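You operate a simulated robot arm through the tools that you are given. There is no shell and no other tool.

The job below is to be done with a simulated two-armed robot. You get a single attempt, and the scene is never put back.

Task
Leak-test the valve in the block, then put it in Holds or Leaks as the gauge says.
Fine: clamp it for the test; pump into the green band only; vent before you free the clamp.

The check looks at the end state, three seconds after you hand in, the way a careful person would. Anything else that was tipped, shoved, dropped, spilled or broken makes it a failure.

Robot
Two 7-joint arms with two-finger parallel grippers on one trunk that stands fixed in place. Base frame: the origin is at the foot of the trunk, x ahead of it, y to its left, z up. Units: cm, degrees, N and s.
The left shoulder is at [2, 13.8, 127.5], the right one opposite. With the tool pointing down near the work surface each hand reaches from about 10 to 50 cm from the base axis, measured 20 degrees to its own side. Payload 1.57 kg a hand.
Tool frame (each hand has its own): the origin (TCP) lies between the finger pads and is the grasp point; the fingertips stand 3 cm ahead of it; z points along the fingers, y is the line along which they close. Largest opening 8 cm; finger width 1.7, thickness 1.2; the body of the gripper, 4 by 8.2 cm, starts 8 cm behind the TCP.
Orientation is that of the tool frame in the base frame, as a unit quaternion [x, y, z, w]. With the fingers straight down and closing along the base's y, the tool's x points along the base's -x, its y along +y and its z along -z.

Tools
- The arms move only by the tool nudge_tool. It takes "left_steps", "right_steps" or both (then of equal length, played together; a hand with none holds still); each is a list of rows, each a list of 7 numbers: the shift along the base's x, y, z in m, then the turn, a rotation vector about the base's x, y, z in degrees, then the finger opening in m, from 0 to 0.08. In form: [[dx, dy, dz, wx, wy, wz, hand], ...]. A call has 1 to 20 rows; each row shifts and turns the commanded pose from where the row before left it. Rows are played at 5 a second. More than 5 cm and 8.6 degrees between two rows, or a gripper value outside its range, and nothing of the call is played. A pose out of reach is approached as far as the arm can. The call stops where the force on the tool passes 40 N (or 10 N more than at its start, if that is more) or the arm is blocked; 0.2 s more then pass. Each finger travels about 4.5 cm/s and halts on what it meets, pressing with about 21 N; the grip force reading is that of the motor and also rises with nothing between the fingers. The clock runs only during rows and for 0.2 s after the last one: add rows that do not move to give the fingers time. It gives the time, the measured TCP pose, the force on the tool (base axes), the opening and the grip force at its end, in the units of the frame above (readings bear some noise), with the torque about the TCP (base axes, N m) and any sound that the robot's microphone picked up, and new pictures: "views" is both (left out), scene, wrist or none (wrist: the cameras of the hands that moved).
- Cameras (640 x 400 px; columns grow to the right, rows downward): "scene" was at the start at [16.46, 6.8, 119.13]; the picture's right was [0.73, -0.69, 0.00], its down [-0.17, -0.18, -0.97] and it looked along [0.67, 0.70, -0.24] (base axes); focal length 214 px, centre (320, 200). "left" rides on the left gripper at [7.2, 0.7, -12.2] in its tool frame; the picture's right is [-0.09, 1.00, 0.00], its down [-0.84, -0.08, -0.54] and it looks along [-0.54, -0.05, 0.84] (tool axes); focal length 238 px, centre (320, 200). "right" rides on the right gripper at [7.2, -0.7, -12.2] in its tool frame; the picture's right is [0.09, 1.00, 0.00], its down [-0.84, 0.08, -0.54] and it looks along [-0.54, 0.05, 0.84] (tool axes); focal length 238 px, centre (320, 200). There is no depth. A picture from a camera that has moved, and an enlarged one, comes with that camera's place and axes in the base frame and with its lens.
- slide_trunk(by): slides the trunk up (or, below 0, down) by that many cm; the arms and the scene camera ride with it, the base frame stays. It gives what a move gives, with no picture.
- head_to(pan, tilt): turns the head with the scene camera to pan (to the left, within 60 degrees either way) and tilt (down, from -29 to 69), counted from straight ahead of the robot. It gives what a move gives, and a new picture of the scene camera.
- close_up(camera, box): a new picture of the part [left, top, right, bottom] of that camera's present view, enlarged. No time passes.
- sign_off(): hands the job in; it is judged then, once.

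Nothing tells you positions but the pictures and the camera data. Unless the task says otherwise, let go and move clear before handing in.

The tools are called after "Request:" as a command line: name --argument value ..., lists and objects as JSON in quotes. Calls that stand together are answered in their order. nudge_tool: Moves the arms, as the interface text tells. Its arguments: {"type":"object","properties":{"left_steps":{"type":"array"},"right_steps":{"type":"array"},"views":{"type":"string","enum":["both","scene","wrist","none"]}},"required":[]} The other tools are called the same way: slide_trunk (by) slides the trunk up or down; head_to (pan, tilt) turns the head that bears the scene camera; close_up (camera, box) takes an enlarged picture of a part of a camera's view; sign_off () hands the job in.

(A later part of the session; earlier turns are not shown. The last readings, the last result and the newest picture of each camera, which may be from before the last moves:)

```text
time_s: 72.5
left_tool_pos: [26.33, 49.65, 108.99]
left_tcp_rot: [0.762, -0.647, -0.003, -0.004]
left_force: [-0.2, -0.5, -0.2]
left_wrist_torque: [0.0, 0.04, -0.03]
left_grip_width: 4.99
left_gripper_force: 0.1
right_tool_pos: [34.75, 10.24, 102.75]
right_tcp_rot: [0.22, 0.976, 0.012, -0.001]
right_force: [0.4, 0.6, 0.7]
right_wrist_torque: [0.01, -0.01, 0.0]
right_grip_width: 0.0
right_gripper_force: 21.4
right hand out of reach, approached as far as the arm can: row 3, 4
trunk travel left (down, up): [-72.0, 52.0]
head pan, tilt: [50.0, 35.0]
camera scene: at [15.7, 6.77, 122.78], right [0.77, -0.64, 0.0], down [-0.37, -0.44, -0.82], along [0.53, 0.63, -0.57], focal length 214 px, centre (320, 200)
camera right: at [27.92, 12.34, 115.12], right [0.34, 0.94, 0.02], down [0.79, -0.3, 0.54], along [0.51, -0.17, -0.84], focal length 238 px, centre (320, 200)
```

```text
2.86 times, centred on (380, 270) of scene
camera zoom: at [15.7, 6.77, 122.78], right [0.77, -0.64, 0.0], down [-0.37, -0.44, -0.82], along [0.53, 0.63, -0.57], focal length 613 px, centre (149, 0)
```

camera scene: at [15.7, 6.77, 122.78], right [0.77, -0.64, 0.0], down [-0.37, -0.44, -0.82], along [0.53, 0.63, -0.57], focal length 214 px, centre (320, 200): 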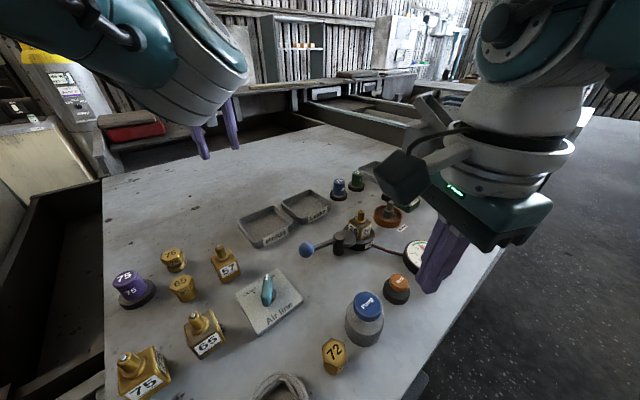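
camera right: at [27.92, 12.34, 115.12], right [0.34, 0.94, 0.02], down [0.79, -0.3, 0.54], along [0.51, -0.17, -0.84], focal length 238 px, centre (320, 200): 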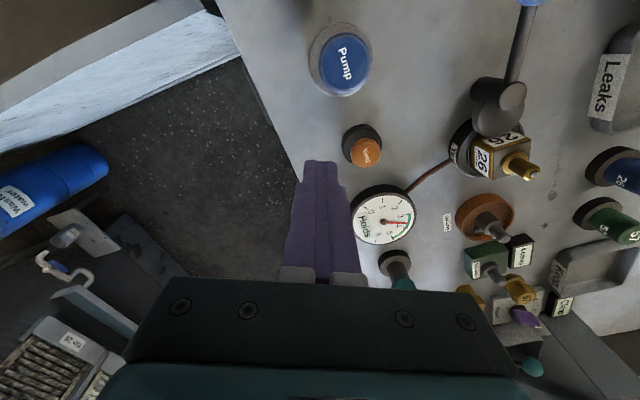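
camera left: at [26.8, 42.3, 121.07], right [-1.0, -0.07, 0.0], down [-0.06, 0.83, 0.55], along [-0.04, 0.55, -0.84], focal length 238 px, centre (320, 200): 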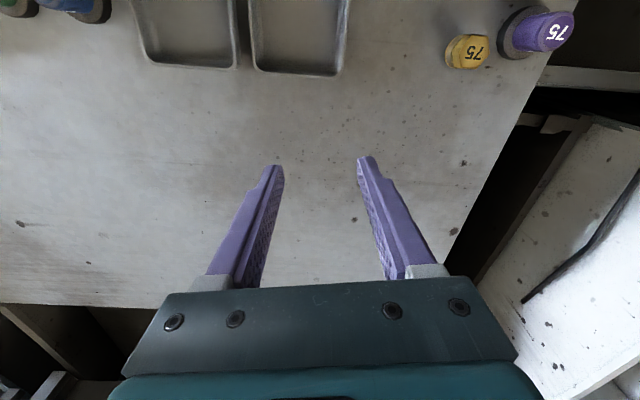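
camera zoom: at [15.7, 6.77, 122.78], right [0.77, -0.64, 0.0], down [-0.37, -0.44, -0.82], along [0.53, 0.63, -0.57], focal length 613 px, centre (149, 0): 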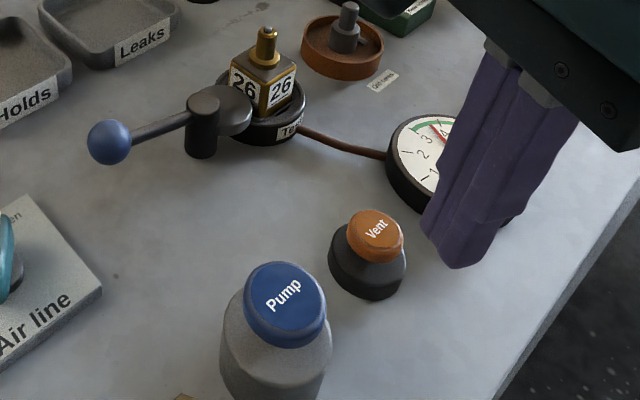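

The right arm stops a little short of Vent, so I'll tilt the fingers outward again to reach it.

Request:
nudge_tool --right_steps '[[0, 0, 0.0, 4.5, -2.3, 0, 0.0], [0.003, 0.007, 0, 4.5, -2.3, 0, 0.0], [0.005, 0.01, 0, 4, -2, 0, 0.0], [0.005, 0.01, 0, 0, 0, 0, 0.0], [0, 0, 0, 0, 0, 0, 0.0]]' --views "none"

Request:
close_up --camera "right" --box '[260, 80, 420, 240]'

Request:
close_up --camera "scene" --box '[300, 200, 460, 340]'

```text
time_s: 73.7
left_tool_pos: [26.39, 49.7, 108.98]
left_tcp_rot: [0.763, -0.647, -0.002, -0.003]
left_force: [0.4, 0.6, 0.9]
left_wrist_torque: [-0.01, 0.02, -0.01]
left_grip_width: 5.01
left_gripper_force: 0.0
right_tool_pos: [36.18, 12.96, 102.74]
right_tcp_rot: [0.216, 0.967, 0.134, 0.029]
right_force: [0.6, 0.0, -0.3]
right_wrist_torque: [0.01, -0.01, 0.02]
right_grip_width: 0.01
right_gripper_force: 21.1
trunk travel left (down, up): [-72.0, 52.0]
head pan, tilt: [50.0, 35.0]
```

```text
2.50 times, centred on (340, 160) of right
camera zoom: at [27.93, 12.44, 114.4], right [0.33, 0.91, 0.27], down [0.73, -0.42, 0.54], along [0.6, 0.02, -0.8], focal length 596 px, centre (270, 300)
```

zoom: 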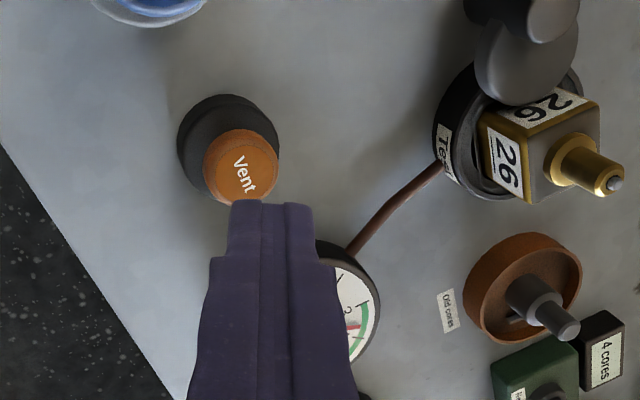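

```text
2.86 times, centred on (380, 270) of scene
camera zoom: at [15.71, 6.77, 122.78], right [0.77, -0.64, 0.0], down [-0.37, -0.44, -0.82], along [0.53, 0.63, -0.57], focal length 613 px, centre (149, 0)
```

zoom: 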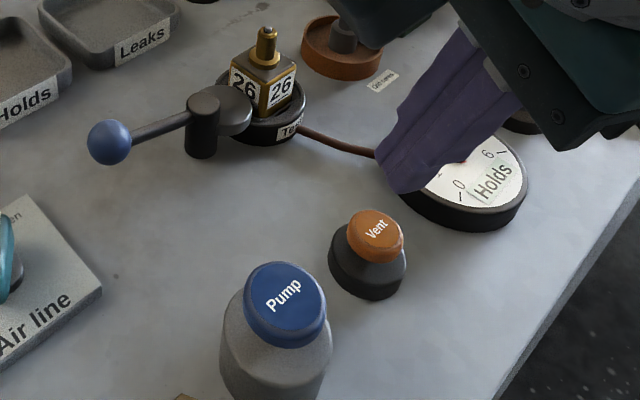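

Tips are lined up over Vent. Descending.

Request:
nudge_tool --right_steps '[[0.001, 0, -0.015, 0, 0, 0, 0.0], [0.001, 0, -0.015, 0, 0, 0, 0.0], [0, 0, -0.01, 0, 0, 0, 0.0], [0, 0, 0, 0, 0, 0, 0.0]]' --views "none"

Request:
close_up --camera "right" --box '[260, 80, 420, 240]'

Request:
close_up --camera "scene" --box '[300, 200, 460, 340]'

```text
time_s: 74.7
left_tool_pos: [26.37, 49.58, 108.95]
left_tcp_rot: [0.763, -0.647, -0.003, -0.004]
left_force: [-0.9, 1.1, 0.8]
left_wrist_torque: [-0.01, 0.0, 0.03]
left_grip_width: 5.01
left_gripper_force: 0.1
right_tool_pos: [36.3, 12.92, 98.76]
right_tcp_rot: [0.216, 0.967, 0.133, 0.029]
right_force: [-0.1, -0.2, 0.2]
right_wrist_torque: [0.0, -0.01, -0.01]
right_grip_width: 0.0
right_gripper_force: 21.0
trunk travel left (down, up): [-72.0, 52.0]
head pan, tilt: [50.0, 35.0]
```

```text
2.50 times, centred on (340, 160) of right
camera zoom: at [28.15, 12.42, 110.44], right [0.33, 0.91, 0.27], down [0.73, -0.42, 0.54], along [0.6, 0.02, -0.8], focal length 596 px, centre (270, 300)
```

zoom: 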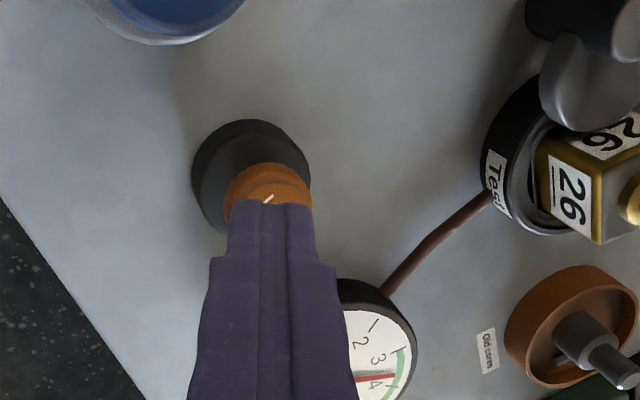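

```text
2.86 times, centred on (380, 270) of scene
camera zoom: at [15.7, 6.77, 122.78], right [0.77, -0.64, 0.0], down [-0.37, -0.44, -0.82], along [0.53, 0.63, -0.57], focal length 613 px, centre (149, 0)
```

zoom: 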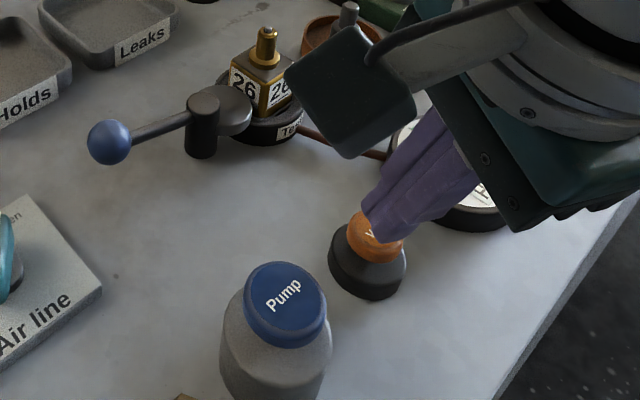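

Request:
nudge_tool --right_steps '[[-0.004, 0.002, -0.004, 0, 0, 0, 0.0], [0, 0, -0.005, 0, 0, 0, 0.0], [0, 0, -0.005, 0, 0, 0, 0.0]]' --views "none"

Request:
close_up --camera "right" --box '[260, 80, 420, 240]'

Request:
close_up --camera "scene" --box '[300, 200, 460, 340]'

```text
time_s: 75.5
left_tool_pos: [26.42, 49.49, 109.03]
left_tcp_rot: [0.763, -0.647, -0.002, -0.004]
left_force: [-0.5, -0.5, 0.3]
left_wrist_torque: [0.01, 0.01, 0.0]
left_grip_width: 5.0
left_gripper_force: 0.0
right_tool_pos: [35.92, 13.23, 97.35]
right_tcp_rot: [0.217, 0.967, 0.133, 0.028]
right_force: [-0.4, 0.4, -0.8]
right_wrist_torque: [-0.01, -0.01, 0.0]
right_grip_width: 0.02
right_gripper_force: 20.7
trunk travel left (down, up): [-72.0, 52.0]
head pan, tilt: [50.0, 35.0]
```

```text
2.50 times, centred on (340, 160) of right
camera zoom: at [27.73, 12.65, 109.03], right [0.33, 0.91, 0.27], down [0.73, -0.42, 0.54], along [0.6, 0.02, -0.8], focal length 596 px, centre (270, 300)
```

zoom: 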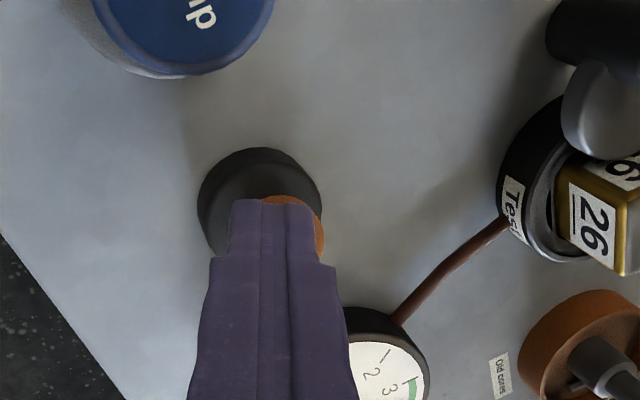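

```text
2.86 times, centred on (380, 270) of scene
camera zoom: at [15.71, 6.77, 122.78], right [0.77, -0.64, 0.0], down [-0.37, -0.44, -0.82], along [0.53, 0.63, -0.57], focal length 613 px, centre (149, 0)
```

zoom: 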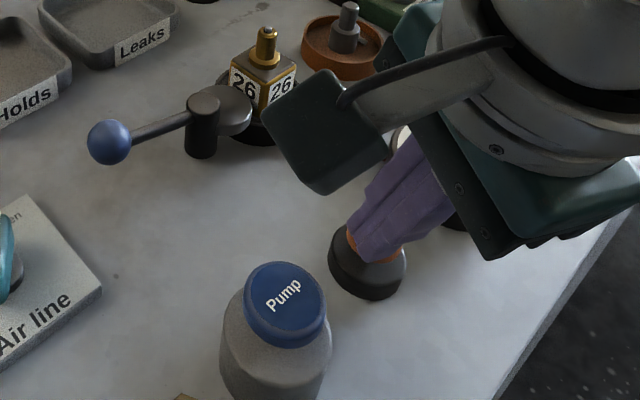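

Request:
nudge_tool --right_steps '[[0, 0, -0.004, 0, 0, 0, 0.0], [0, 0, -0.004, 0, 0, 0, 0.0]]' --views "none"

Request:
close_up --camera "right" --box '[260, 120, 420, 280]'

Request:
close_up --camera "scene" --box '[300, 200, 460, 340]'

```text
time_s: 76.1
left_tool_pos: [26.33, 49.51, 109.05]
left_tcp_rot: [0.762, -0.648, -0.003, -0.004]
left_force: [0.1, -0.3, -0.8]
left_wrist_torque: [-0.01, -0.01, 0.02]
left_grip_width: 4.99
left_gripper_force: 0.0
right_tool_pos: [35.85, 13.35, 96.51]
right_tcp_rot: [0.217, 0.967, 0.133, 0.028]
right_force: [-3.2, -0.3, 4.8]
right_wrist_torque: [-0.06, 0.06, -0.03]
right_grip_width: 0.0
right_gripper_force: 21.5
trunk travel left (down, up): [-72.0, 52.0]
head pan, tilt: [50.0, 35.0]
heard: click
```

```text
2.50 times, centred on (340, 200) of right
camera zoom: at [27.69, 12.69, 108.28], right [0.33, 0.91, 0.27], down [0.73, -0.42, 0.54], along [0.6, 0.02, -0.8], focal length 596 px, centre (270, 200)
```

zoom: 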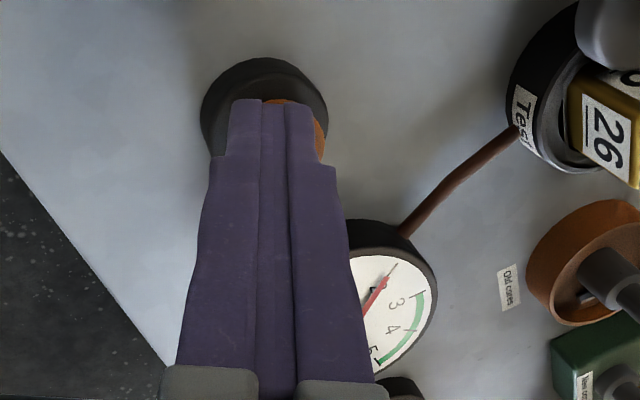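

```text
2.86 times, centred on (380, 270) of scene
camera zoom: at [15.69, 6.77, 122.79], right [0.77, -0.64, 0.0], down [-0.37, -0.44, -0.82], along [0.53, 0.63, -0.57], focal length 613 px, centre (149, 0)
```

zoom: 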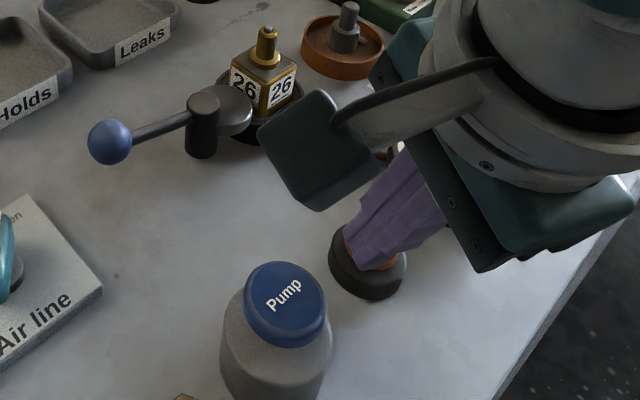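

The click came and the needle is falling. I'll keep Vent held until it reaches zero.

Request:
nudge_tool --right_steps '[[0, 0, -0.001, 0, 0, 0, 0.0], [0, 0, 0, 0, 0, 0, 0.0], [0, 0, 0, 0, 0, 0, 0.0], [0, 0, 0, 0, 0, 0, 0.0], [0, 0, 0, 0, 0, 0, 0.0], [0, 0, 0, 0, 0, 0, 0.0], [0, 0, 0, 0, 0, 0, 0.0], [0, 0, 0, 0, 0, 0, 0.0], [0, 0, 0, 0, 0, 0, 0.0], [0, 0, 0, 0, 0, 0, 0.0]]' --views "none"

Request:
close_up --camera "right" --box '[260, 120, 420, 280]'

```text
time_s: 78.3
left_tool_pos: [26.37, 49.57, 109.07]
left_tcp_rot: [0.762, -0.647, -0.003, -0.004]
left_force: [0.1, -0.1, 0.2]
left_wrist_torque: [-0.03, 0.01, 0.04]
left_grip_width: 5.0
left_gripper_force: 0.1
right_tool_pos: [35.83, 13.3, 96.5]
right_tcp_rot: [0.216, 0.967, 0.135, 0.028]
right_force: [-4.9, 1.6, 5.9]
right_wrist_torque: [0.07, 0.06, -0.03]
right_grip_width: 0.0
right_gripper_force: 20.8
trunk travel left (down, up): [-72.0, 52.0]
head pan, tilt: [50.0, 35.0]
```

```text
2.50 times, centred on (340, 200) of right
camera zoom: at [27.69, 12.72, 108.14], right [0.33, 0.91, 0.27], down [0.73, -0.42, 0.54], along [0.6, 0.02, -0.8], focal length 596 px, centre (270, 200)
```

zoom: 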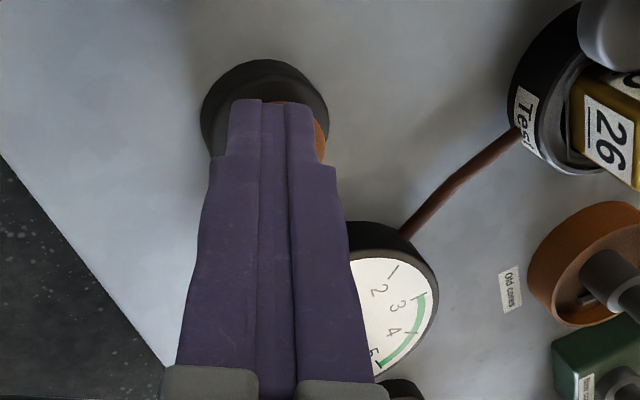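

Needle is now below the visible part. I'll lift straight off and back away to read the dial fully.

Request:
nudge_tool --right_steps '[[0, 0, 0.015, 0, 0, 0, 0.0], [0, 0, 0.02, 0, 0, 0, 0.0], [0, 0, 0.02, 0, 0, 0, 0.0], [-0.02, -0.02, 0.01, -4, 2, 0, 0.0], [-0.02, -0.03, 0, -4, 2, 0, 0.0], [-0.02, -0.02, 0, -4, 2, 0, 0.0], [0, 0, 0, 0, 0, 0, 0.0]]' --views "wrist"

Request:
close_up --camera "right" --box '[320, 120, 480, 280]'

```text
time_s: 79.9
left_tool_pos: [26.44, 49.61, 108.99]
left_tcp_rot: [0.763, -0.647, -0.002, -0.003]
left_force: [-0.1, 0.5, -0.1]
left_wrist_torque: [-0.02, -0.02, -0.05]
left_grip_width: 5.01
left_gripper_force: 0.1
right_tool_pos: [29.88, 6.2, 103.09]
right_tcp_rot: [0.22, 0.975, 0.019, 0.0]
right_force: [0.3, 0.0, -0.1]
right_wrist_torque: [-0.04, 0.02, -0.02]
right_grip_width: 0.03
right_gripper_force: 21.2
trunk travel left (down, up): [-72.0, 52.0]
head pan, tilt: [50.0, 35.0]
camera right: at [22.96, 8.12, 115.24], right [0.34, 0.94, 0.04], down [0.78, -0.31, 0.54], along [0.52, -0.15, -0.84], focal length 238 px, centre (320, 200)
```

right: 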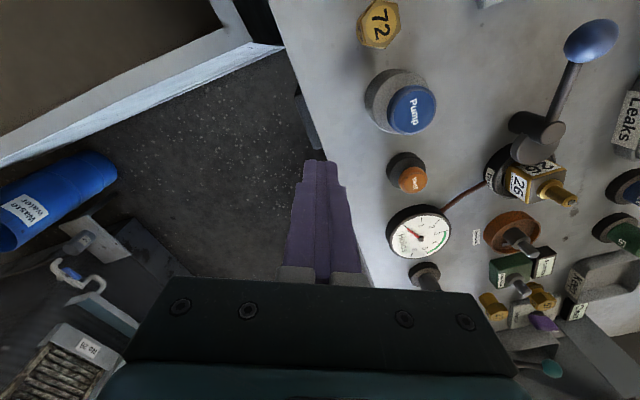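

```text
2.50 times, centred on (400, 200) of right
camera zoom: at [22.96, 8.12, 115.24], right [0.34, 0.94, 0.04], down [0.78, -0.31, 0.54], along [0.52, -0.15, -0.84], focal length 596 px, centre (120, 200)
```

zoom: 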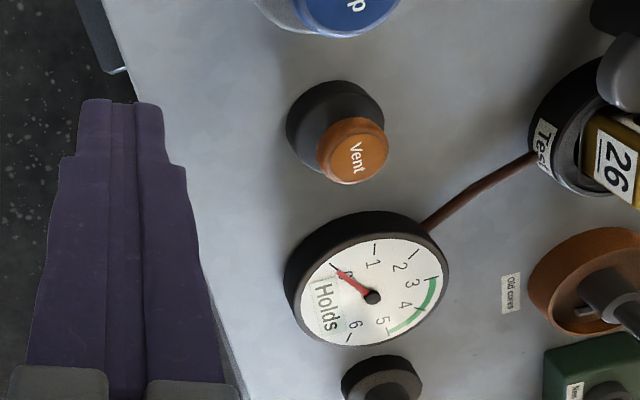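

Pressure is at 0 and the verdict is "Holds". I'll retract the right arm off the bench, then raise the trunk a little to give the left arm room at the lever.

Request:
nudge_tool --right_steps '[[0.01, -0.04, 0.01, 0, 0, 0, 0.0], [0.01, -0.04, 0.01, 0, 0, 0, 0.0], [0.02, -0.04, 0.01, 0, 0, 0, 0.0], [0.02, -0.04, 0.01, 0, 0, 0, 0.0], [0.0, -0.03, 0.01, 0, 0, 0, 0.0]]' --views "none"

Request:
slide_trunk --by 5

Request:
head_to --pan 15 --tilt 45

```text
time_s: 81.1
left_tool_pos: [26.32, 49.76, 108.86]
left_tcp_rot: [0.763, -0.647, -0.003, -0.003]
left_force: [0.4, 0.1, -0.2]
left_wrist_torque: [-0.02, 0.0, -0.02]
left_grip_width: 4.98
left_gripper_force: 0.2
right_tool_pos: [35.88, -12.84, 107.89]
right_tcp_rot: [0.218, 0.976, 0.021, 0.001]
right_force: [-0.2, 1.0, -0.4]
right_wrist_torque: [-0.03, 0.01, 0.01]
right_grip_width: 0.0
right_gripper_force: 20.9
trunk travel left (down, up): [-72.0, 52.0]
head pan, tilt: [50.0, 35.0]
```

```text
time_s: 82.0
left_tool_pos: [26.43, 49.6, 113.98]
left_tcp_rot: [0.763, -0.647, -0.002, -0.003]
left_force: [-0.2, 0.3, 0.6]
left_wrist_torque: [0.0, 0.0, 0.02]
left_grip_width: 5.0
left_gripper_force: 0.1
right_tool_pos: [36.03, -12.75, 112.78]
right_tcp_rot: [0.22, 0.975, 0.02, 0.001]
right_force: [0.5, -0.4, -0.5]
right_wrist_torque: [0.0, -0.03, -0.02]
right_grip_width: 0.03
right_gripper_force: 21.2
trunk travel left (down, up): [-77.0, 47.0]
head pan, tilt: [50.0, 35.0]
```

```text
time_s: 83.0
left_tool_pos: [26.35, 49.61, 113.94]
left_tcp_rot: [0.763, -0.646, -0.002, -0.003]
left_force: [0.8, -0.3, 0.2]
left_wrist_torque: [-0.02, 0.01, 0.01]
left_grip_width: 5.0
left_gripper_force: 0.0
right_tool_pos: [35.93, -12.71, 112.7]
right_tcp_rot: [0.219, 0.975, 0.02, 0.0]
right_force: [0.0, 0.5, -0.3]
right_wrist_torque: [-0.02, -0.03, -0.02]
right_grip_width: 0.0
right_gripper_force: 20.9
trunk travel left (down, up): [-77.0, 47.0]
head pan, tilt: [15.0, 45.0]
camera scene: at [17.9, 2.13, 126.3], right [0.26, -0.97, 0.0], down [-0.68, -0.18, -0.71], along [0.68, 0.18, -0.71], focal length 214 px, centre (320, 200)
```

scene: 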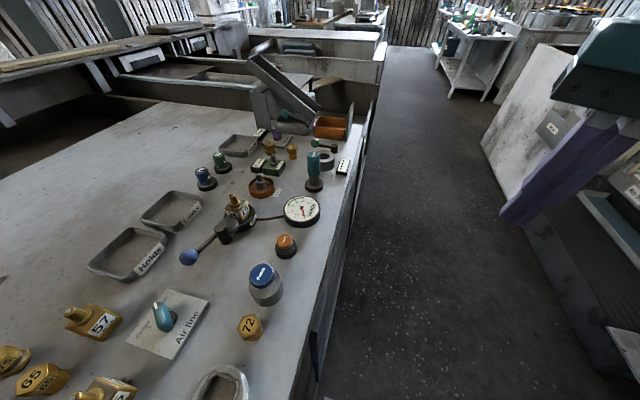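

Now the left hand heads back to the lever ball, turning as it goes.

Request:
nudge_tool --left_steps '[[0.008, -0.038, -0.02, 0, 0, 8, 0.05], [0.008, -0.038, -0.02, 0, 0, 8, 0.05], [0.008, -0.038, -0.02, 0, 0, 8, 0.05], [0.009, -0.038, -0.02, 0, 0, 8, 0.05], [0.0, -0.038, -0.02, 0, 0, 8, 0.05], [0.0, -0.02, 0, 0, 0, 8, 0.05], [0, 0, 0, 0, 0, 0, 0.05]]' --views "both"

```text
time_s: 84.6
left_tool_pos: [29.71, 30.3, 104.53]
left_tcp_rot: [0.963, -0.27, -0.002, -0.017]
left_force: [0.3, -0.2, -0.6]
left_wrist_torque: [0.0, 0.0, 0.01]
left_grip_width: 5.0
left_gripper_force: 0.0
right_tool_pos: [36.0, -12.79, 112.72]
right_tcp_rot: [0.219, 0.975, 0.02, 0.0]
right_force: [0.1, 0.0, -0.3]
right_wrist_torque: [0.02, -0.01, 0.03]
right_grip_width: 0.0
right_gripper_force: 21.7
trunk travel left (down, up): [-77.0, 47.0]
head pan, tilt: [15.0, 45.0]
camera scene: at [17.9, 2.12, 126.3], right [0.26, -0.97, 0.0], down [-0.68, -0.18, -0.71], along [0.68, 0.18, -0.71], focal length 214 px, centre (320, 200)
camera left: at [35.47, 25.55, 116.62], right [-0.59, -0.8, -0.03], down [-0.68, 0.48, 0.55], along [-0.43, 0.35, -0.83], focal length 238 px, centre (320, 200)
```

scene: 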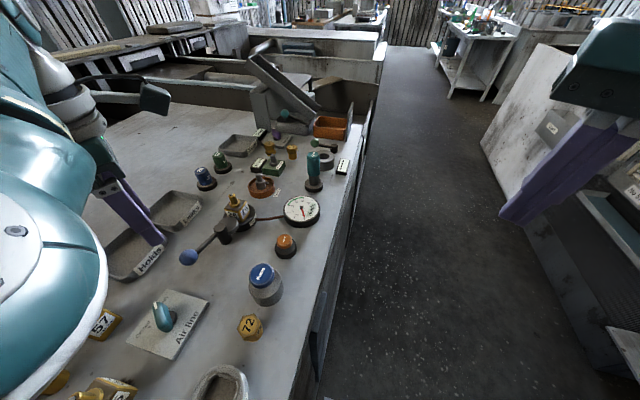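
left: 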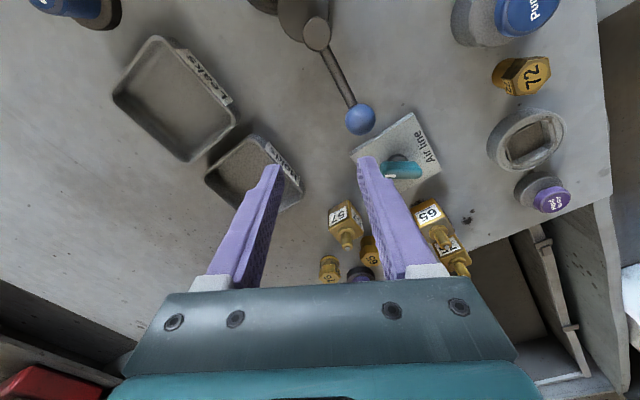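

Request:
nudge_tool --left_steps '[[0, -0.02, -0.008, 0, 0, 3, 0.055], [0, -0.018, -0.008, 0, 0, 3, 0.055], [0, 0, 0, 0, 0, 0, 0.055]]' --views "wrist"

```text
time_s: 85.6
left_tool_pos: [29.82, 28.35, 103.36]
left_tcp_rot: [0.977, -0.212, -0.005, -0.038]
left_force: [-0.1, 0.4, -0.1]
left_wrist_torque: [0.01, 0.02, 0.01]
left_grip_width: 5.54
left_gripper_force: 0.0
right_tool_pos: [36.03, -12.77, 112.86]
right_tcp_rot: [0.219, 0.976, 0.02, 0.0]
right_force: [0.0, 0.2, -0.4]
right_wrist_torque: [-0.01, -0.02, 0.04]
right_grip_width: 0.0
right_gripper_force: 20.8
trunk travel left (down, up): [-77.0, 47.0]
head pan, tilt: [15.0, 45.0]
stopped in row 3 (left hand): the arm was blocked; the commanded pose is now the measured one
camera left: at [36.01, 23.89, 115.12], right [-0.5, -0.86, -0.07], down [-0.73, 0.38, 0.57], along [-0.47, 0.33, -0.82], focal length 238 px, centre (320, 200)
```

left: 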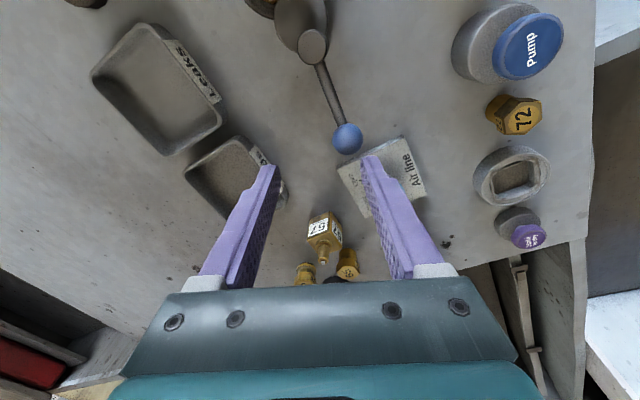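

The arm reports it is blocked, so the elbow may be touching the head. I'll turn the head away to the right and look.

Request:
head_to --pan -25 --tilt 40

Request:
nudge_tool --left_steps '[[0, 0, -0.01, 0, 0, 0, 0.055], [0, -0.01, -0.01, 0, 0, 0, 0.055], [0, 0, 0, 0, 0, 0, 0.055]]' --views "both"

```text
time_s: 86.7
left_tool_pos: [29.77, 28.37, 103.14]
left_tcp_rot: [0.976, -0.213, -0.007, -0.037]
left_force: [0.4, 0.0, -0.1]
left_wrist_torque: [0.01, 0.04, 0.03]
left_grip_width: 5.53
left_gripper_force: 0.0
right_tool_pos: [36.11, -12.68, 112.89]
right_tcp_rot: [0.219, 0.976, 0.019, 0.001]
right_force: [0.2, -0.4, -0.5]
right_wrist_torque: [0.0, -0.01, -0.01]
right_grip_width: 0.0
right_gripper_force: 20.5
trunk travel left (down, up): [-77.0, 47.0]
head pan, tilt: [-25.0, 40.0]
camera scene: at [17.75, -3.57, 127.02], right [-0.42, -0.91, 0.0], down [-0.58, 0.27, -0.77], along [0.69, -0.32, -0.64], focal length 214 px, centre (320, 200)
```

scene: 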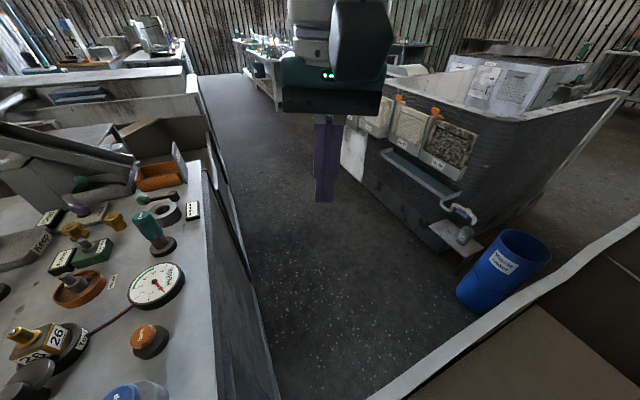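

```text
time_s: 87.7
left_tool_pos: [29.79, 30.13, 101.77]
left_tcp_rot: [0.977, -0.203, -0.011, -0.067]
left_force: [-0.7, -0.2, -0.5]
left_wrist_torque: [0.02, 0.03, 0.03]
left_grip_width: 5.52
left_gripper_force: 0.0
right_tool_pos: [35.92, -12.63, 112.79]
right_tcp_rot: [0.219, 0.975, 0.02, 0.001]
right_force: [-0.5, -0.4, 0.5]
right_wrist_torque: [0.04, 0.04, 0.02]
right_grip_width: 0.0
right_gripper_force: 20.8
trunk travel left (down, up): [-77.0, 47.0]
head pan, tilt: [-25.0, 40.0]
stopped in row 3 (left hand): the arm was blocked; the commanded pose is now the measured one
camera scene: at [17.75, -3.56, 127.02], right [-0.42, -0.91, 0.0], down [-0.58, 0.27, -0.77], along [0.69, -0.32, -0.64], focal length 214 px, centre (320, 200)
camera left: at [35.98, 25.08, 113.37], right [-0.48, -0.87, -0.12], down [-0.74, 0.33, 0.59], along [-0.47, 0.37, -0.8], focal length 238 px, centre (320, 200)
```

scene: 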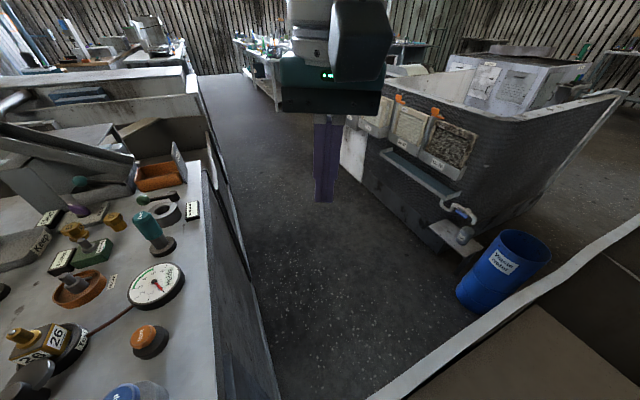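
left: 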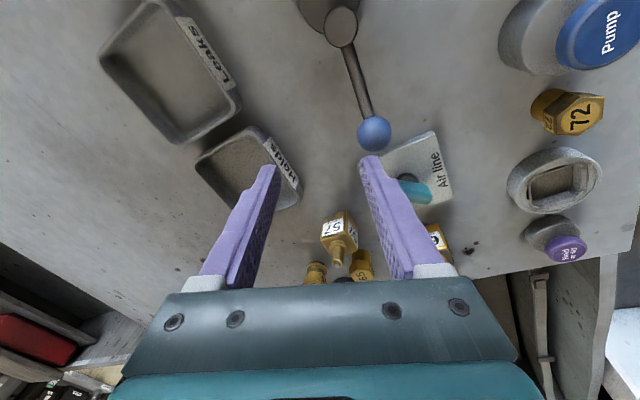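

This is the elbow's folding limit again: the wrist is too close to the shoulder. I'll extend the hand outward to reset, raise the trunk 6 cm, and come back.

Request:
nudge_tool --left_steps '[[0.01, 0.03, 0.01, 0, 0, 0, 0.055], [0.02, 0.03, 0.0, 0, 0, 0, 0.055], [0.01, 0.02, 0.0, -4, 0, 0, 0.055], [0, 0, 0, -4, 0, 0, 0.055], [0, 0, 0, 0, 0, 0, 0.055]]' --views "none"

Request:
slide_trunk --by 6

Request:
head_to --pan 10 --tilt 45

```text
time_s: 88.9
left_tool_pos: [33.83, 37.72, 102.48]
left_tcp_rot: [0.978, -0.207, 0.003, 0.007]
left_force: [-1.5, -0.7, 0.3]
left_wrist_torque: [-0.03, -0.01, -0.01]
left_grip_width: 5.49
left_gripper_force: 0.0
right_tool_pos: [35.96, -12.84, 112.85]
right_tcp_rot: [0.219, 0.975, 0.021, 0.001]
right_force: [0.4, -1.5, -0.1]
right_wrist_torque: [-0.02, 0.02, 0.0]
right_grip_width: 0.0
right_gripper_force: 21.5
trunk travel left (down, up): [-77.0, 47.0]
head pan, tilt: [-25.0, 40.0]
```

```text
time_s: 89.9
left_tool_pos: [33.74, 37.69, 108.67]
left_tcp_rot: [0.978, -0.206, 0.004, 0.007]
left_force: [0.1, 0.5, 0.5]
left_wrist_torque: [0.0, -0.01, 0.02]
left_grip_width: 5.49
left_gripper_force: 0.1
right_tool_pos: [35.94, -12.72, 118.75]
right_tcp_rot: [0.219, 0.975, 0.02, 0.001]
right_force: [0.4, 0.1, 0.6]
right_wrist_torque: [-0.05, 0.0, 0.06]
right_grip_width: 0.02
right_gripper_force: 21.0
trunk travel left (down, up): [-83.0, 41.0]
head pan, tilt: [-25.0, 40.0]
```

```text
time_s: 90.9
left_tool_pos: [33.79, 37.73, 108.43]
left_tcp_rot: [0.979, -0.206, 0.005, 0.007]
left_force: [-0.6, 0.6, 0.7]
left_wrist_torque: [-0.01, -0.01, 0.01]
left_grip_width: 5.5
left_gripper_force: 0.1
right_tool_pos: [35.97, -12.77, 118.93]
right_tcp_rot: [0.219, 0.976, 0.021, 0.001]
right_force: [-0.5, 0.5, 0.1]
right_wrist_torque: [0.02, 0.0, -0.02]
right_grip_width: 0.0
right_gripper_force: 20.9
trunk travel left (down, up): [-83.0, 41.0]
head pan, tilt: [10.0, 45.0]
camera scene: at [18.05, 1.43, 132.3], right [0.17, -0.98, 0.0], down [-0.7, -0.12, -0.71], along [0.7, 0.12, -0.71], focal length 214 px, centre (320, 200)
```

scene: 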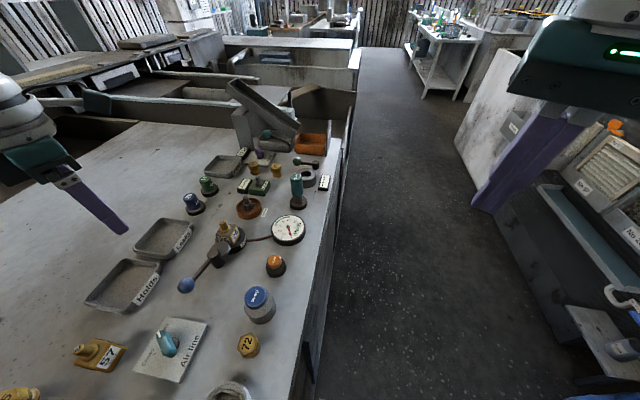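

Request:
nudge_tool --left_steps '[[-0.005, -0.02, -0.02, 0, 0, 0, 0.055], [-0.01, -0.025, -0.02, 0, 0, 0, 0.055], [-0.01, -0.025, -0.015, 0, 0, 0, 0.055], [-0.01, -0.025, -0.005, 0, 0, 0, 0.055], [-0.006, -0.017, 0, 0, 0, 0, 0.055], [0, 0, 0, 0, 0, 0, 0.055]]' --views "both"

```text
time_s: 92.5
left_tool_pos: [29.99, 30.02, 103.6]
left_tcp_rot: [0.982, -0.189, 0.004, -0.025]
left_force: [0.2, -0.1, 0.4]
left_wrist_torque: [-0.02, 0.02, -0.02]
left_grip_width: 5.51
left_gripper_force: 0.0
right_tool_pos: [35.96, -12.76, 118.75]
right_tcp_rot: [0.219, 0.976, 0.02, 0.001]
right_force: [1.0, -0.1, 0.5]
right_wrist_torque: [0.0, 0.03, -0.02]
right_grip_width: 0.0
right_gripper_force: 21.0
trunk travel left (down, up): [-83.0, 41.0]
head pan, tilt: [10.0, 45.0]
stopped in row 6 (left hand): the arm was blocked; the commanded pose is now the measured one
camera scene: at [18.05, 1.44, 132.3], right [0.17, -0.98, 0.0], down [-0.7, -0.12, -0.71], along [0.7, 0.12, -0.71], focal length 214 px, centre (320, 200)
camera left: at [36.12, 26.29, 115.63], right [-0.45, -0.89, -0.05], down [-0.76, 0.36, 0.55], along [-0.47, 0.29, -0.84], focal length 238 px, centre (320, 200)
```

scene: 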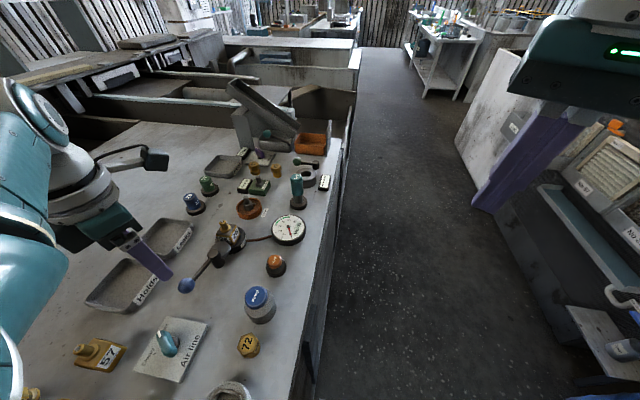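
left: 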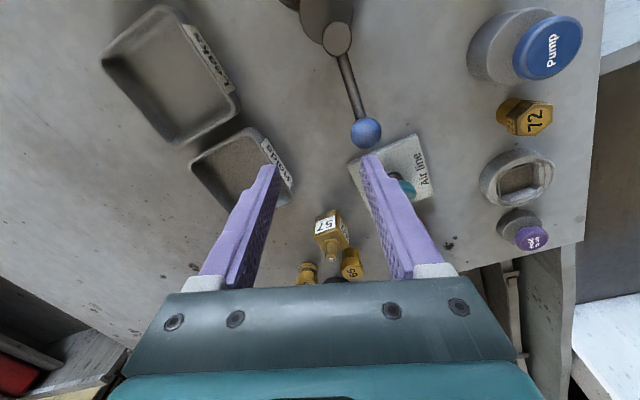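

Request:
head_to --pan 45 --tilt 25

```text
time_s: 93.5
left_tool_pos: [29.75, 30.07, 103.4]
left_tcp_rot: [0.982, -0.19, 0.002, -0.024]
left_force: [-0.5, -1.0, 0.4]
left_wrist_torque: [-0.04, 0.01, 0.03]
left_grip_width: 5.48
left_gripper_force: 0.0
right_tool_pos: [35.93, -12.69, 118.75]
right_tcp_rot: [0.219, 0.976, 0.021, 0.001]
right_force: [-0.3, 0.0, -0.7]
right_wrist_torque: [-0.02, 0.01, -0.04]
right_grip_width: 0.0
right_gripper_force: 21.3
trunk travel left (down, up): [-83.0, 41.0]
head pan, tilt: [45.0, 25.0]
camera scene: at [16.56, 6.53, 135.35], right [0.71, -0.71, 0.0], down [-0.3, -0.3, -0.91], along [0.64, 0.64, -0.42], focal length 214 px, centre (320, 200)
```

scene: 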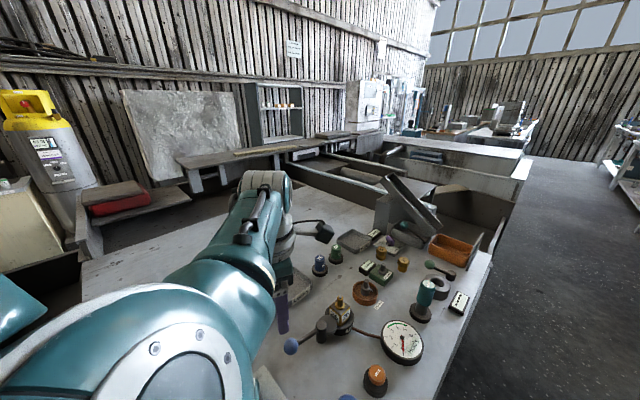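

The elbow has dropped below the wrist, so the wrist runs out of bend. A higher trunk straightens this, so I'll back the hand out, raise the trunk and re-approach.

Request:
nudge_tool --left_steps '[[0.01, 0.02, 0.0, 0, 0, 0, 0.055], [0.02, 0.03, 0.0, 0, 0, 0, 0.055], [0.01, 0.02, 0.0, -2, 0, 0, 0.055], [0, 0, 0, 0, 0, 0, 0.055]]' --views "none"

Request:
slide_trunk --by 7

Request:
nudge_tool --left_steps '[[0.0, -0.01, -0.02, 0, 0, 0, 0.055], [-0.01, -0.02, -0.02, 0, 0, 0, 0.055], [-0.01, -0.025, -0.02, 0, 0, 0, 0.055], [-0.01, -0.025, -0.02, 0, 0, 0, 0.055], [0, 0, 0, 0, 0, 0, 0.055]]' --views "both"

```text
time_s: 94.5
left_tool_pos: [33.95, 36.64, 103.34]
left_tcp_rot: [0.981, -0.193, 0.008, 0.0]
left_force: [0.4, -0.2, 0.0]
left_wrist_torque: [-0.01, -0.02, 0.03]
left_grip_width: 5.51
left_gripper_force: 0.1
right_tool_pos: [35.98, -12.84, 118.84]
right_tcp_rot: [0.219, 0.976, 0.02, 0.001]
right_force: [-1.1, 0.4, -0.6]
right_wrist_torque: [-0.03, 0.01, -0.03]
right_grip_width: 0.0
right_gripper_force: 20.7
trunk travel left (down, up): [-83.0, 41.0]
head pan, tilt: [45.0, 25.0]
```

```text
time_s: 95.6
left_tool_pos: [33.91, 36.51, 110.33]
left_tcp_rot: [0.981, -0.192, 0.008, 0.0]
left_force: [0.2, -0.6, -0.1]
left_wrist_torque: [0.0, -0.02, -0.01]
left_grip_width: 5.49
left_gripper_force: 0.1
right_tool_pos: [36.03, -12.62, 125.87]
right_tcp_rot: [0.219, 0.976, 0.02, 0.001]
right_force: [-0.4, -0.3, 0.4]
right_wrist_torque: [0.02, 0.01, 0.01]
right_grip_width: 0.02
right_gripper_force: 21.4
trunk travel left (down, up): [-90.0, 34.0]
head pan, tilt: [45.0, 25.0]
```

```text
time_s: 96.8
left_tool_pos: [30.84, 28.43, 102.46]
left_tcp_rot: [0.981, -0.192, 0.007, -0.001]
left_force: [-1.0, 0.0, 0.5]
left_wrist_torque: [0.02, 0.04, 0.0]
left_grip_width: 5.51
left_gripper_force: 0.1
right_tool_pos: [35.89, -12.7, 125.88]
right_tcp_rot: [0.219, 0.976, 0.02, 0.001]
right_force: [0.2, -0.6, -0.3]
right_wrist_torque: [0.02, 0.02, 0.02]
right_grip_width: 0.0
right_gripper_force: 20.8
trunk travel left (down, up): [-90.0, 34.0]
head pan, tilt: [45.0, 25.0]
camera scene: at [16.56, 6.53, 142.36], right [0.71, -0.71, 0.0], down [-0.3, -0.3, -0.91], along [0.64, 0.64, -0.42], focal length 214 px, centre (320, 200)
camera left: at [37.11, 25.15, 114.67], right [-0.46, -0.89, -0.01], down [-0.75, 0.39, 0.53], along [-0.47, 0.25, -0.85], focal length 238 px, centre (320, 200)
```

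scene: 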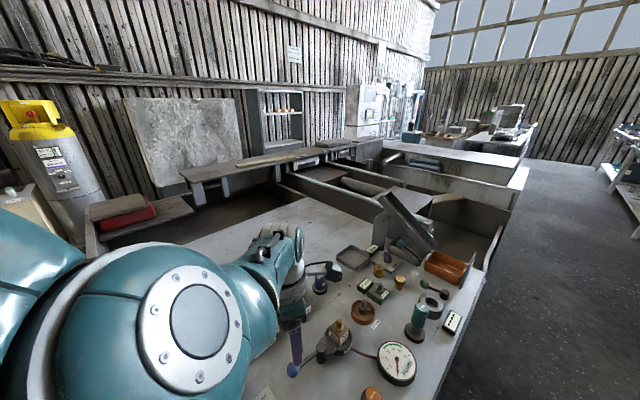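
left: 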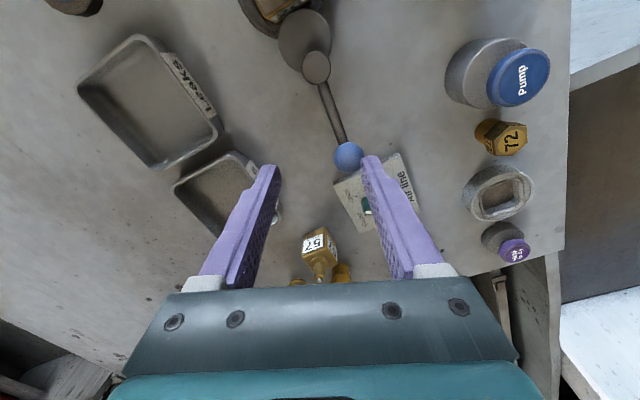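

Tracking is exact here. Moving over the ball, then down around it.

Request:
nudge_tool --left_steps '[[-0.011, -0.019, 0, 0, 0, 0, 0.055], [0, 0, -0.02, 0, 0, 0, 0.055], [0, 0, -0.02, 0, 0, 0, 0.055], [0, 0, -0.012, 0, 0, 0, 0.045], [0, 0, 0, 0, 0, 0, 0.036]]' --views "both"

```text
time_s: 98.0
left_tool_pos: [29.88, 26.62, 97.11]
left_tcp_rot: [0.982, -0.191, 0.008, -0.001]
left_force: [0.2, -0.4, -0.1]
left_wrist_torque: [0.01, -0.02, -0.01]
left_grip_width: 3.62
left_gripper_force: 0.2
right_tool_pos: [36.0, -12.68, 125.76]
right_tcp_rot: [0.22, 0.975, 0.02, 0.001]
right_force: [-0.4, 0.0, -0.3]
right_wrist_torque: [-0.05, 0.02, 0.02]
right_grip_width: 0.0
right_gripper_force: 20.9
trunk travel left (down, up): [-90.0, 34.0]
head pan, tilt: [45.0, 25.0]
camera scene: at [16.56, 6.54, 142.36], right [0.71, -0.71, 0.0], down [-0.3, -0.3, -0.91], along [0.64, 0.64, -0.42], focal length 214 px, centre (320, 200)
camera left: at [36.05, 23.27, 109.45], right [-0.46, -0.89, -0.01], down [-0.75, 0.39, 0.53], along [-0.47, 0.25, -0.85], focal length 238 px, centre (320, 200)
```

scene: 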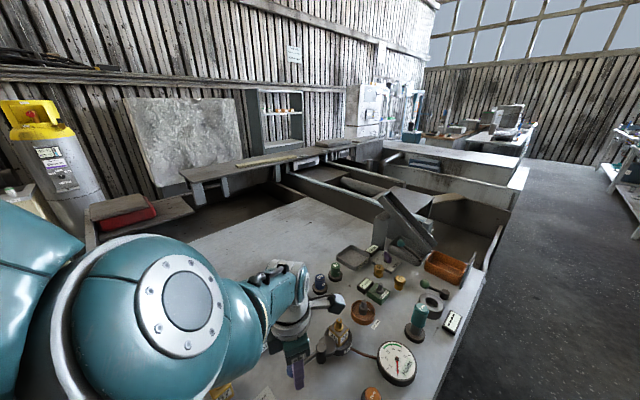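
left: 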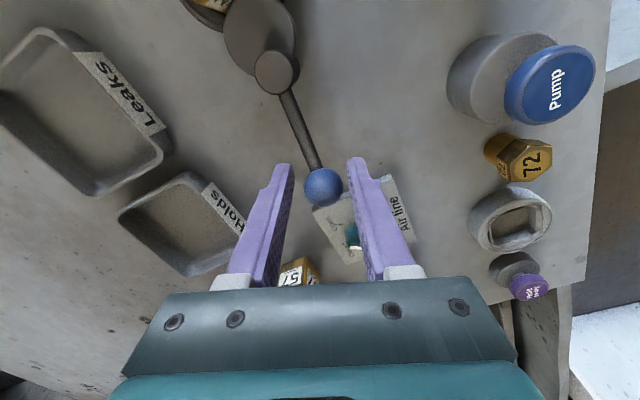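

The ball is caged. Swinging the lever back along the arc, first half.

Request:
nudge_tool --left_steps '[[0.00148, 0.00696, 0, 0, 0, -5, 0.036], [0.0022, 0.00677, 0, 0, 0, -5, 0.036], [0.00289, 0.0065, 0, 0, 0, -5, 0.036], [0.00356, 0.00617, 0, 0, 0, -5, 0.036], [0.00418, 0.00575, 0, 0, 0, -5, 0.036], [0.00477, 0.00529, 0, 0, 0, -5, 0.036], [0.00529, 0.00477, 0, 0, 0, -5, 0.036]]' --views "both"

```text
time_s: 99.6
left_tool_pos: [31.59, 30.6, 97.51]
left_tcp_rot: [0.878, -0.479, 0.008, 0.002]
left_force: [0.0, 0.1, 1.0]
left_wrist_torque: [-0.01, -0.01, -0.01]
left_grip_width: 3.59
left_gripper_force: 0.0
left hand out of reach, approached as far as the arm can: row 6
right_tool_pos: [36.02, -12.63, 125.86]
right_tcp_rot: [0.219, 0.975, 0.021, 0.001]
right_force: [0.2, 0.5, 0.2]
right_wrist_torque: [0.01, 0.0, -0.02]
right_grip_width: 0.0
right_gripper_force: 20.9
trunk travel left (down, up): [-90.0, 34.0]
head pan, tilt: [45.0, 25.0]
camera scene: at [16.56, 6.53, 142.36], right [0.71, -0.71, 0.0], down [-0.3, -0.3, -0.91], along [0.64, 0.64, -0.42], focal length 214 px, centre (320, 200)
camera left: at [34.85, 24.32, 109.76], right [-0.89, -0.46, -0.01], down [-0.39, 0.75, 0.53], along [-0.24, 0.47, -0.85], focal length 238 px, centre (320, 200)
```

scene: 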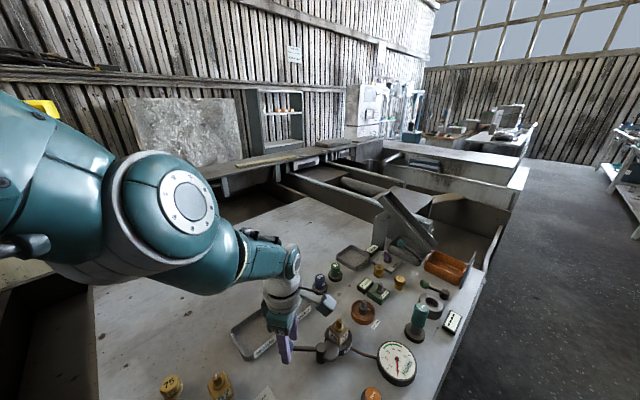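
left: 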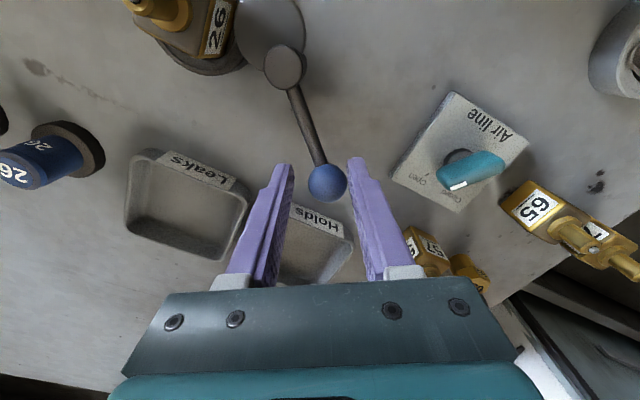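

I'm near full extension, so I'll lower the trunk in small steps, compensating with the hand, while the ball stays caged.

Request:
slide_trunk --by -2.5

Request:
nudge_tool --left_steps '[[0, 0, 0.012, 0, 0, 0, 0.036], [0, 0, 0.013, 0, 0, 0, 0.036], [0, 0, 0, 0, 0, 0, 0.036]]' --views "none"

Request:
slide_trunk --by -2.5

Request:
nudge_tool --left_steps '[[0, 0, 0.012, 0, 0, 0, 0.036], [0, 0, 0.013, 0, 0, 0, 0.036], [0, 0, 0, 0, 0, 0, 0.036]]' --views "none"

Request:
slide_trunk --by -2.5

Request:
nudge_tool --left_steps '[[0, 0, 0.012, 0, 0, 0, 0.036], [0, 0, 0.013, 0, 0, 0, 0.036], [0, 0, 0, 0, 0, 0, 0.036]]' --views "wrist"

```text
time_s: 100.3
left_tool_pos: [31.58, 30.71, 95.06]
left_tcp_rot: [0.879, -0.477, 0.007, 0.003]
left_force: [-0.2, 0.1, -0.7]
left_wrist_torque: [0.03, -0.02, -0.04]
left_grip_width: 3.6
left_gripper_force: 0.0
right_tool_pos: [36.03, -12.83, 123.24]
right_tcp_rot: [0.219, 0.975, 0.019, 0.001]
right_force: [-0.4, 0.1, -0.6]
right_wrist_torque: [0.02, -0.02, 0.0]
right_grip_width: 0.0
right_gripper_force: 20.9
trunk travel left (down, up): [-87.5, 36.5]
head pan, tilt: [45.0, 25.0]
```

```text
time_s: 101.1
left_tool_pos: [31.63, 30.58, 97.52]
left_tcp_rot: [0.878, -0.478, 0.008, 0.002]
left_force: [0.4, -0.3, -1.0]
left_wrist_torque: [-0.01, -0.01, 0.0]
left_grip_width: 3.58
left_gripper_force: 0.1
right_tool_pos: [35.92, -12.62, 123.26]
right_tcp_rot: [0.219, 0.976, 0.021, 0.001]
right_force: [-0.5, -0.3, 0.4]
right_wrist_torque: [-0.01, -0.02, -0.03]
right_grip_width: 0.02
right_gripper_force: 20.6
trunk travel left (down, up): [-87.5, 36.5]
head pan, tilt: [45.0, 25.0]
```

```text
time_s: 101.8
left_tool_pos: [31.63, 30.56, 95.0]
left_tcp_rot: [0.878, -0.478, 0.008, 0.002]
left_force: [-0.7, -0.2, -0.1]
left_wrist_torque: [0.01, 0.01, 0.0]
left_grip_width: 3.6
left_gripper_force: 0.0
right_tool_pos: [36.03, -12.67, 120.89]
right_tcp_rot: [0.22, 0.975, 0.021, 0.001]
right_force: [-0.4, -0.2, 0.5]
right_wrist_torque: [-0.02, -0.01, 0.01]
right_grip_width: 0.0
right_gripper_force: 21.4
trunk travel left (down, up): [-85.0, 39.0]
head pan, tilt: [45.0, 25.0]
```

```text
time_s: 102.6
left_tool_pos: [31.62, 30.62, 97.55]
left_tcp_rot: [0.878, -0.478, 0.007, 0.002]
left_force: [0.4, -0.4, -0.3]
left_wrist_torque: [0.01, -0.04, 0.0]
left_grip_width: 3.63
left_gripper_force: 0.0
right_tool_pos: [36.05, -12.9, 120.83]
right_tcp_rot: [0.219, 0.976, 0.02, 0.001]
right_force: [-0.2, -0.5, -0.4]
right_wrist_torque: [0.02, 0.01, 0.03]
right_grip_width: 0.02
right_gripper_force: 20.8
trunk travel left (down, up): [-85.0, 39.0]
head pan, tilt: [45.0, 25.0]
```

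```text
time_s: 103.3
left_tool_pos: [31.69, 30.71, 94.94]
left_tcp_rot: [0.879, -0.478, 0.007, 0.002]
left_force: [0.0, -0.2, -0.4]
left_wrist_torque: [-0.01, -0.04, -0.02]
left_grip_width: 3.61
left_gripper_force: 0.0
right_tool_pos: [36.04, -12.69, 118.22]
right_tcp_rot: [0.219, 0.975, 0.02, 0.001]
right_force: [0.2, -1.0, -0.2]
right_wrist_torque: [0.03, -0.01, 0.0]
right_grip_width: 0.0
right_gripper_force: 21.0
trunk travel left (down, up): [-82.5, 41.5]
head pan, tilt: [45.0, 25.0]
```

```text
time_s: 104.1
left_tool_pos: [31.64, 30.56, 97.62]
left_tcp_rot: [0.878, -0.479, 0.007, 0.001]
left_force: [0.0, 0.3, -0.1]
left_wrist_torque: [-0.02, 0.01, -0.06]
left_grip_width: 3.59
left_gripper_force: 0.1
right_tool_pos: [35.93, -12.71, 118.29]
right_tcp_rot: [0.218, 0.976, 0.021, 0.0]
right_force: [-0.4, 1.3, 0.6]
right_wrist_torque: [-0.04, 0.02, -0.03]
right_grip_width: 0.01
right_gripper_force: 21.1
trunk travel left (down, up): [-82.5, 41.5]
head pan, tilt: [45.0, 25.0]
camera left: at [34.81, 24.31, 109.85], right [-0.89, -0.46, -0.01], down [-0.39, 0.75, 0.53], along [-0.24, 0.47, -0.85], focal length 238 px, centre (320, 200)
```

left: 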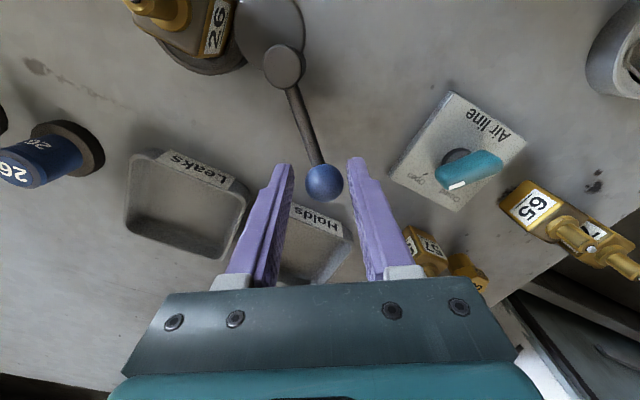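

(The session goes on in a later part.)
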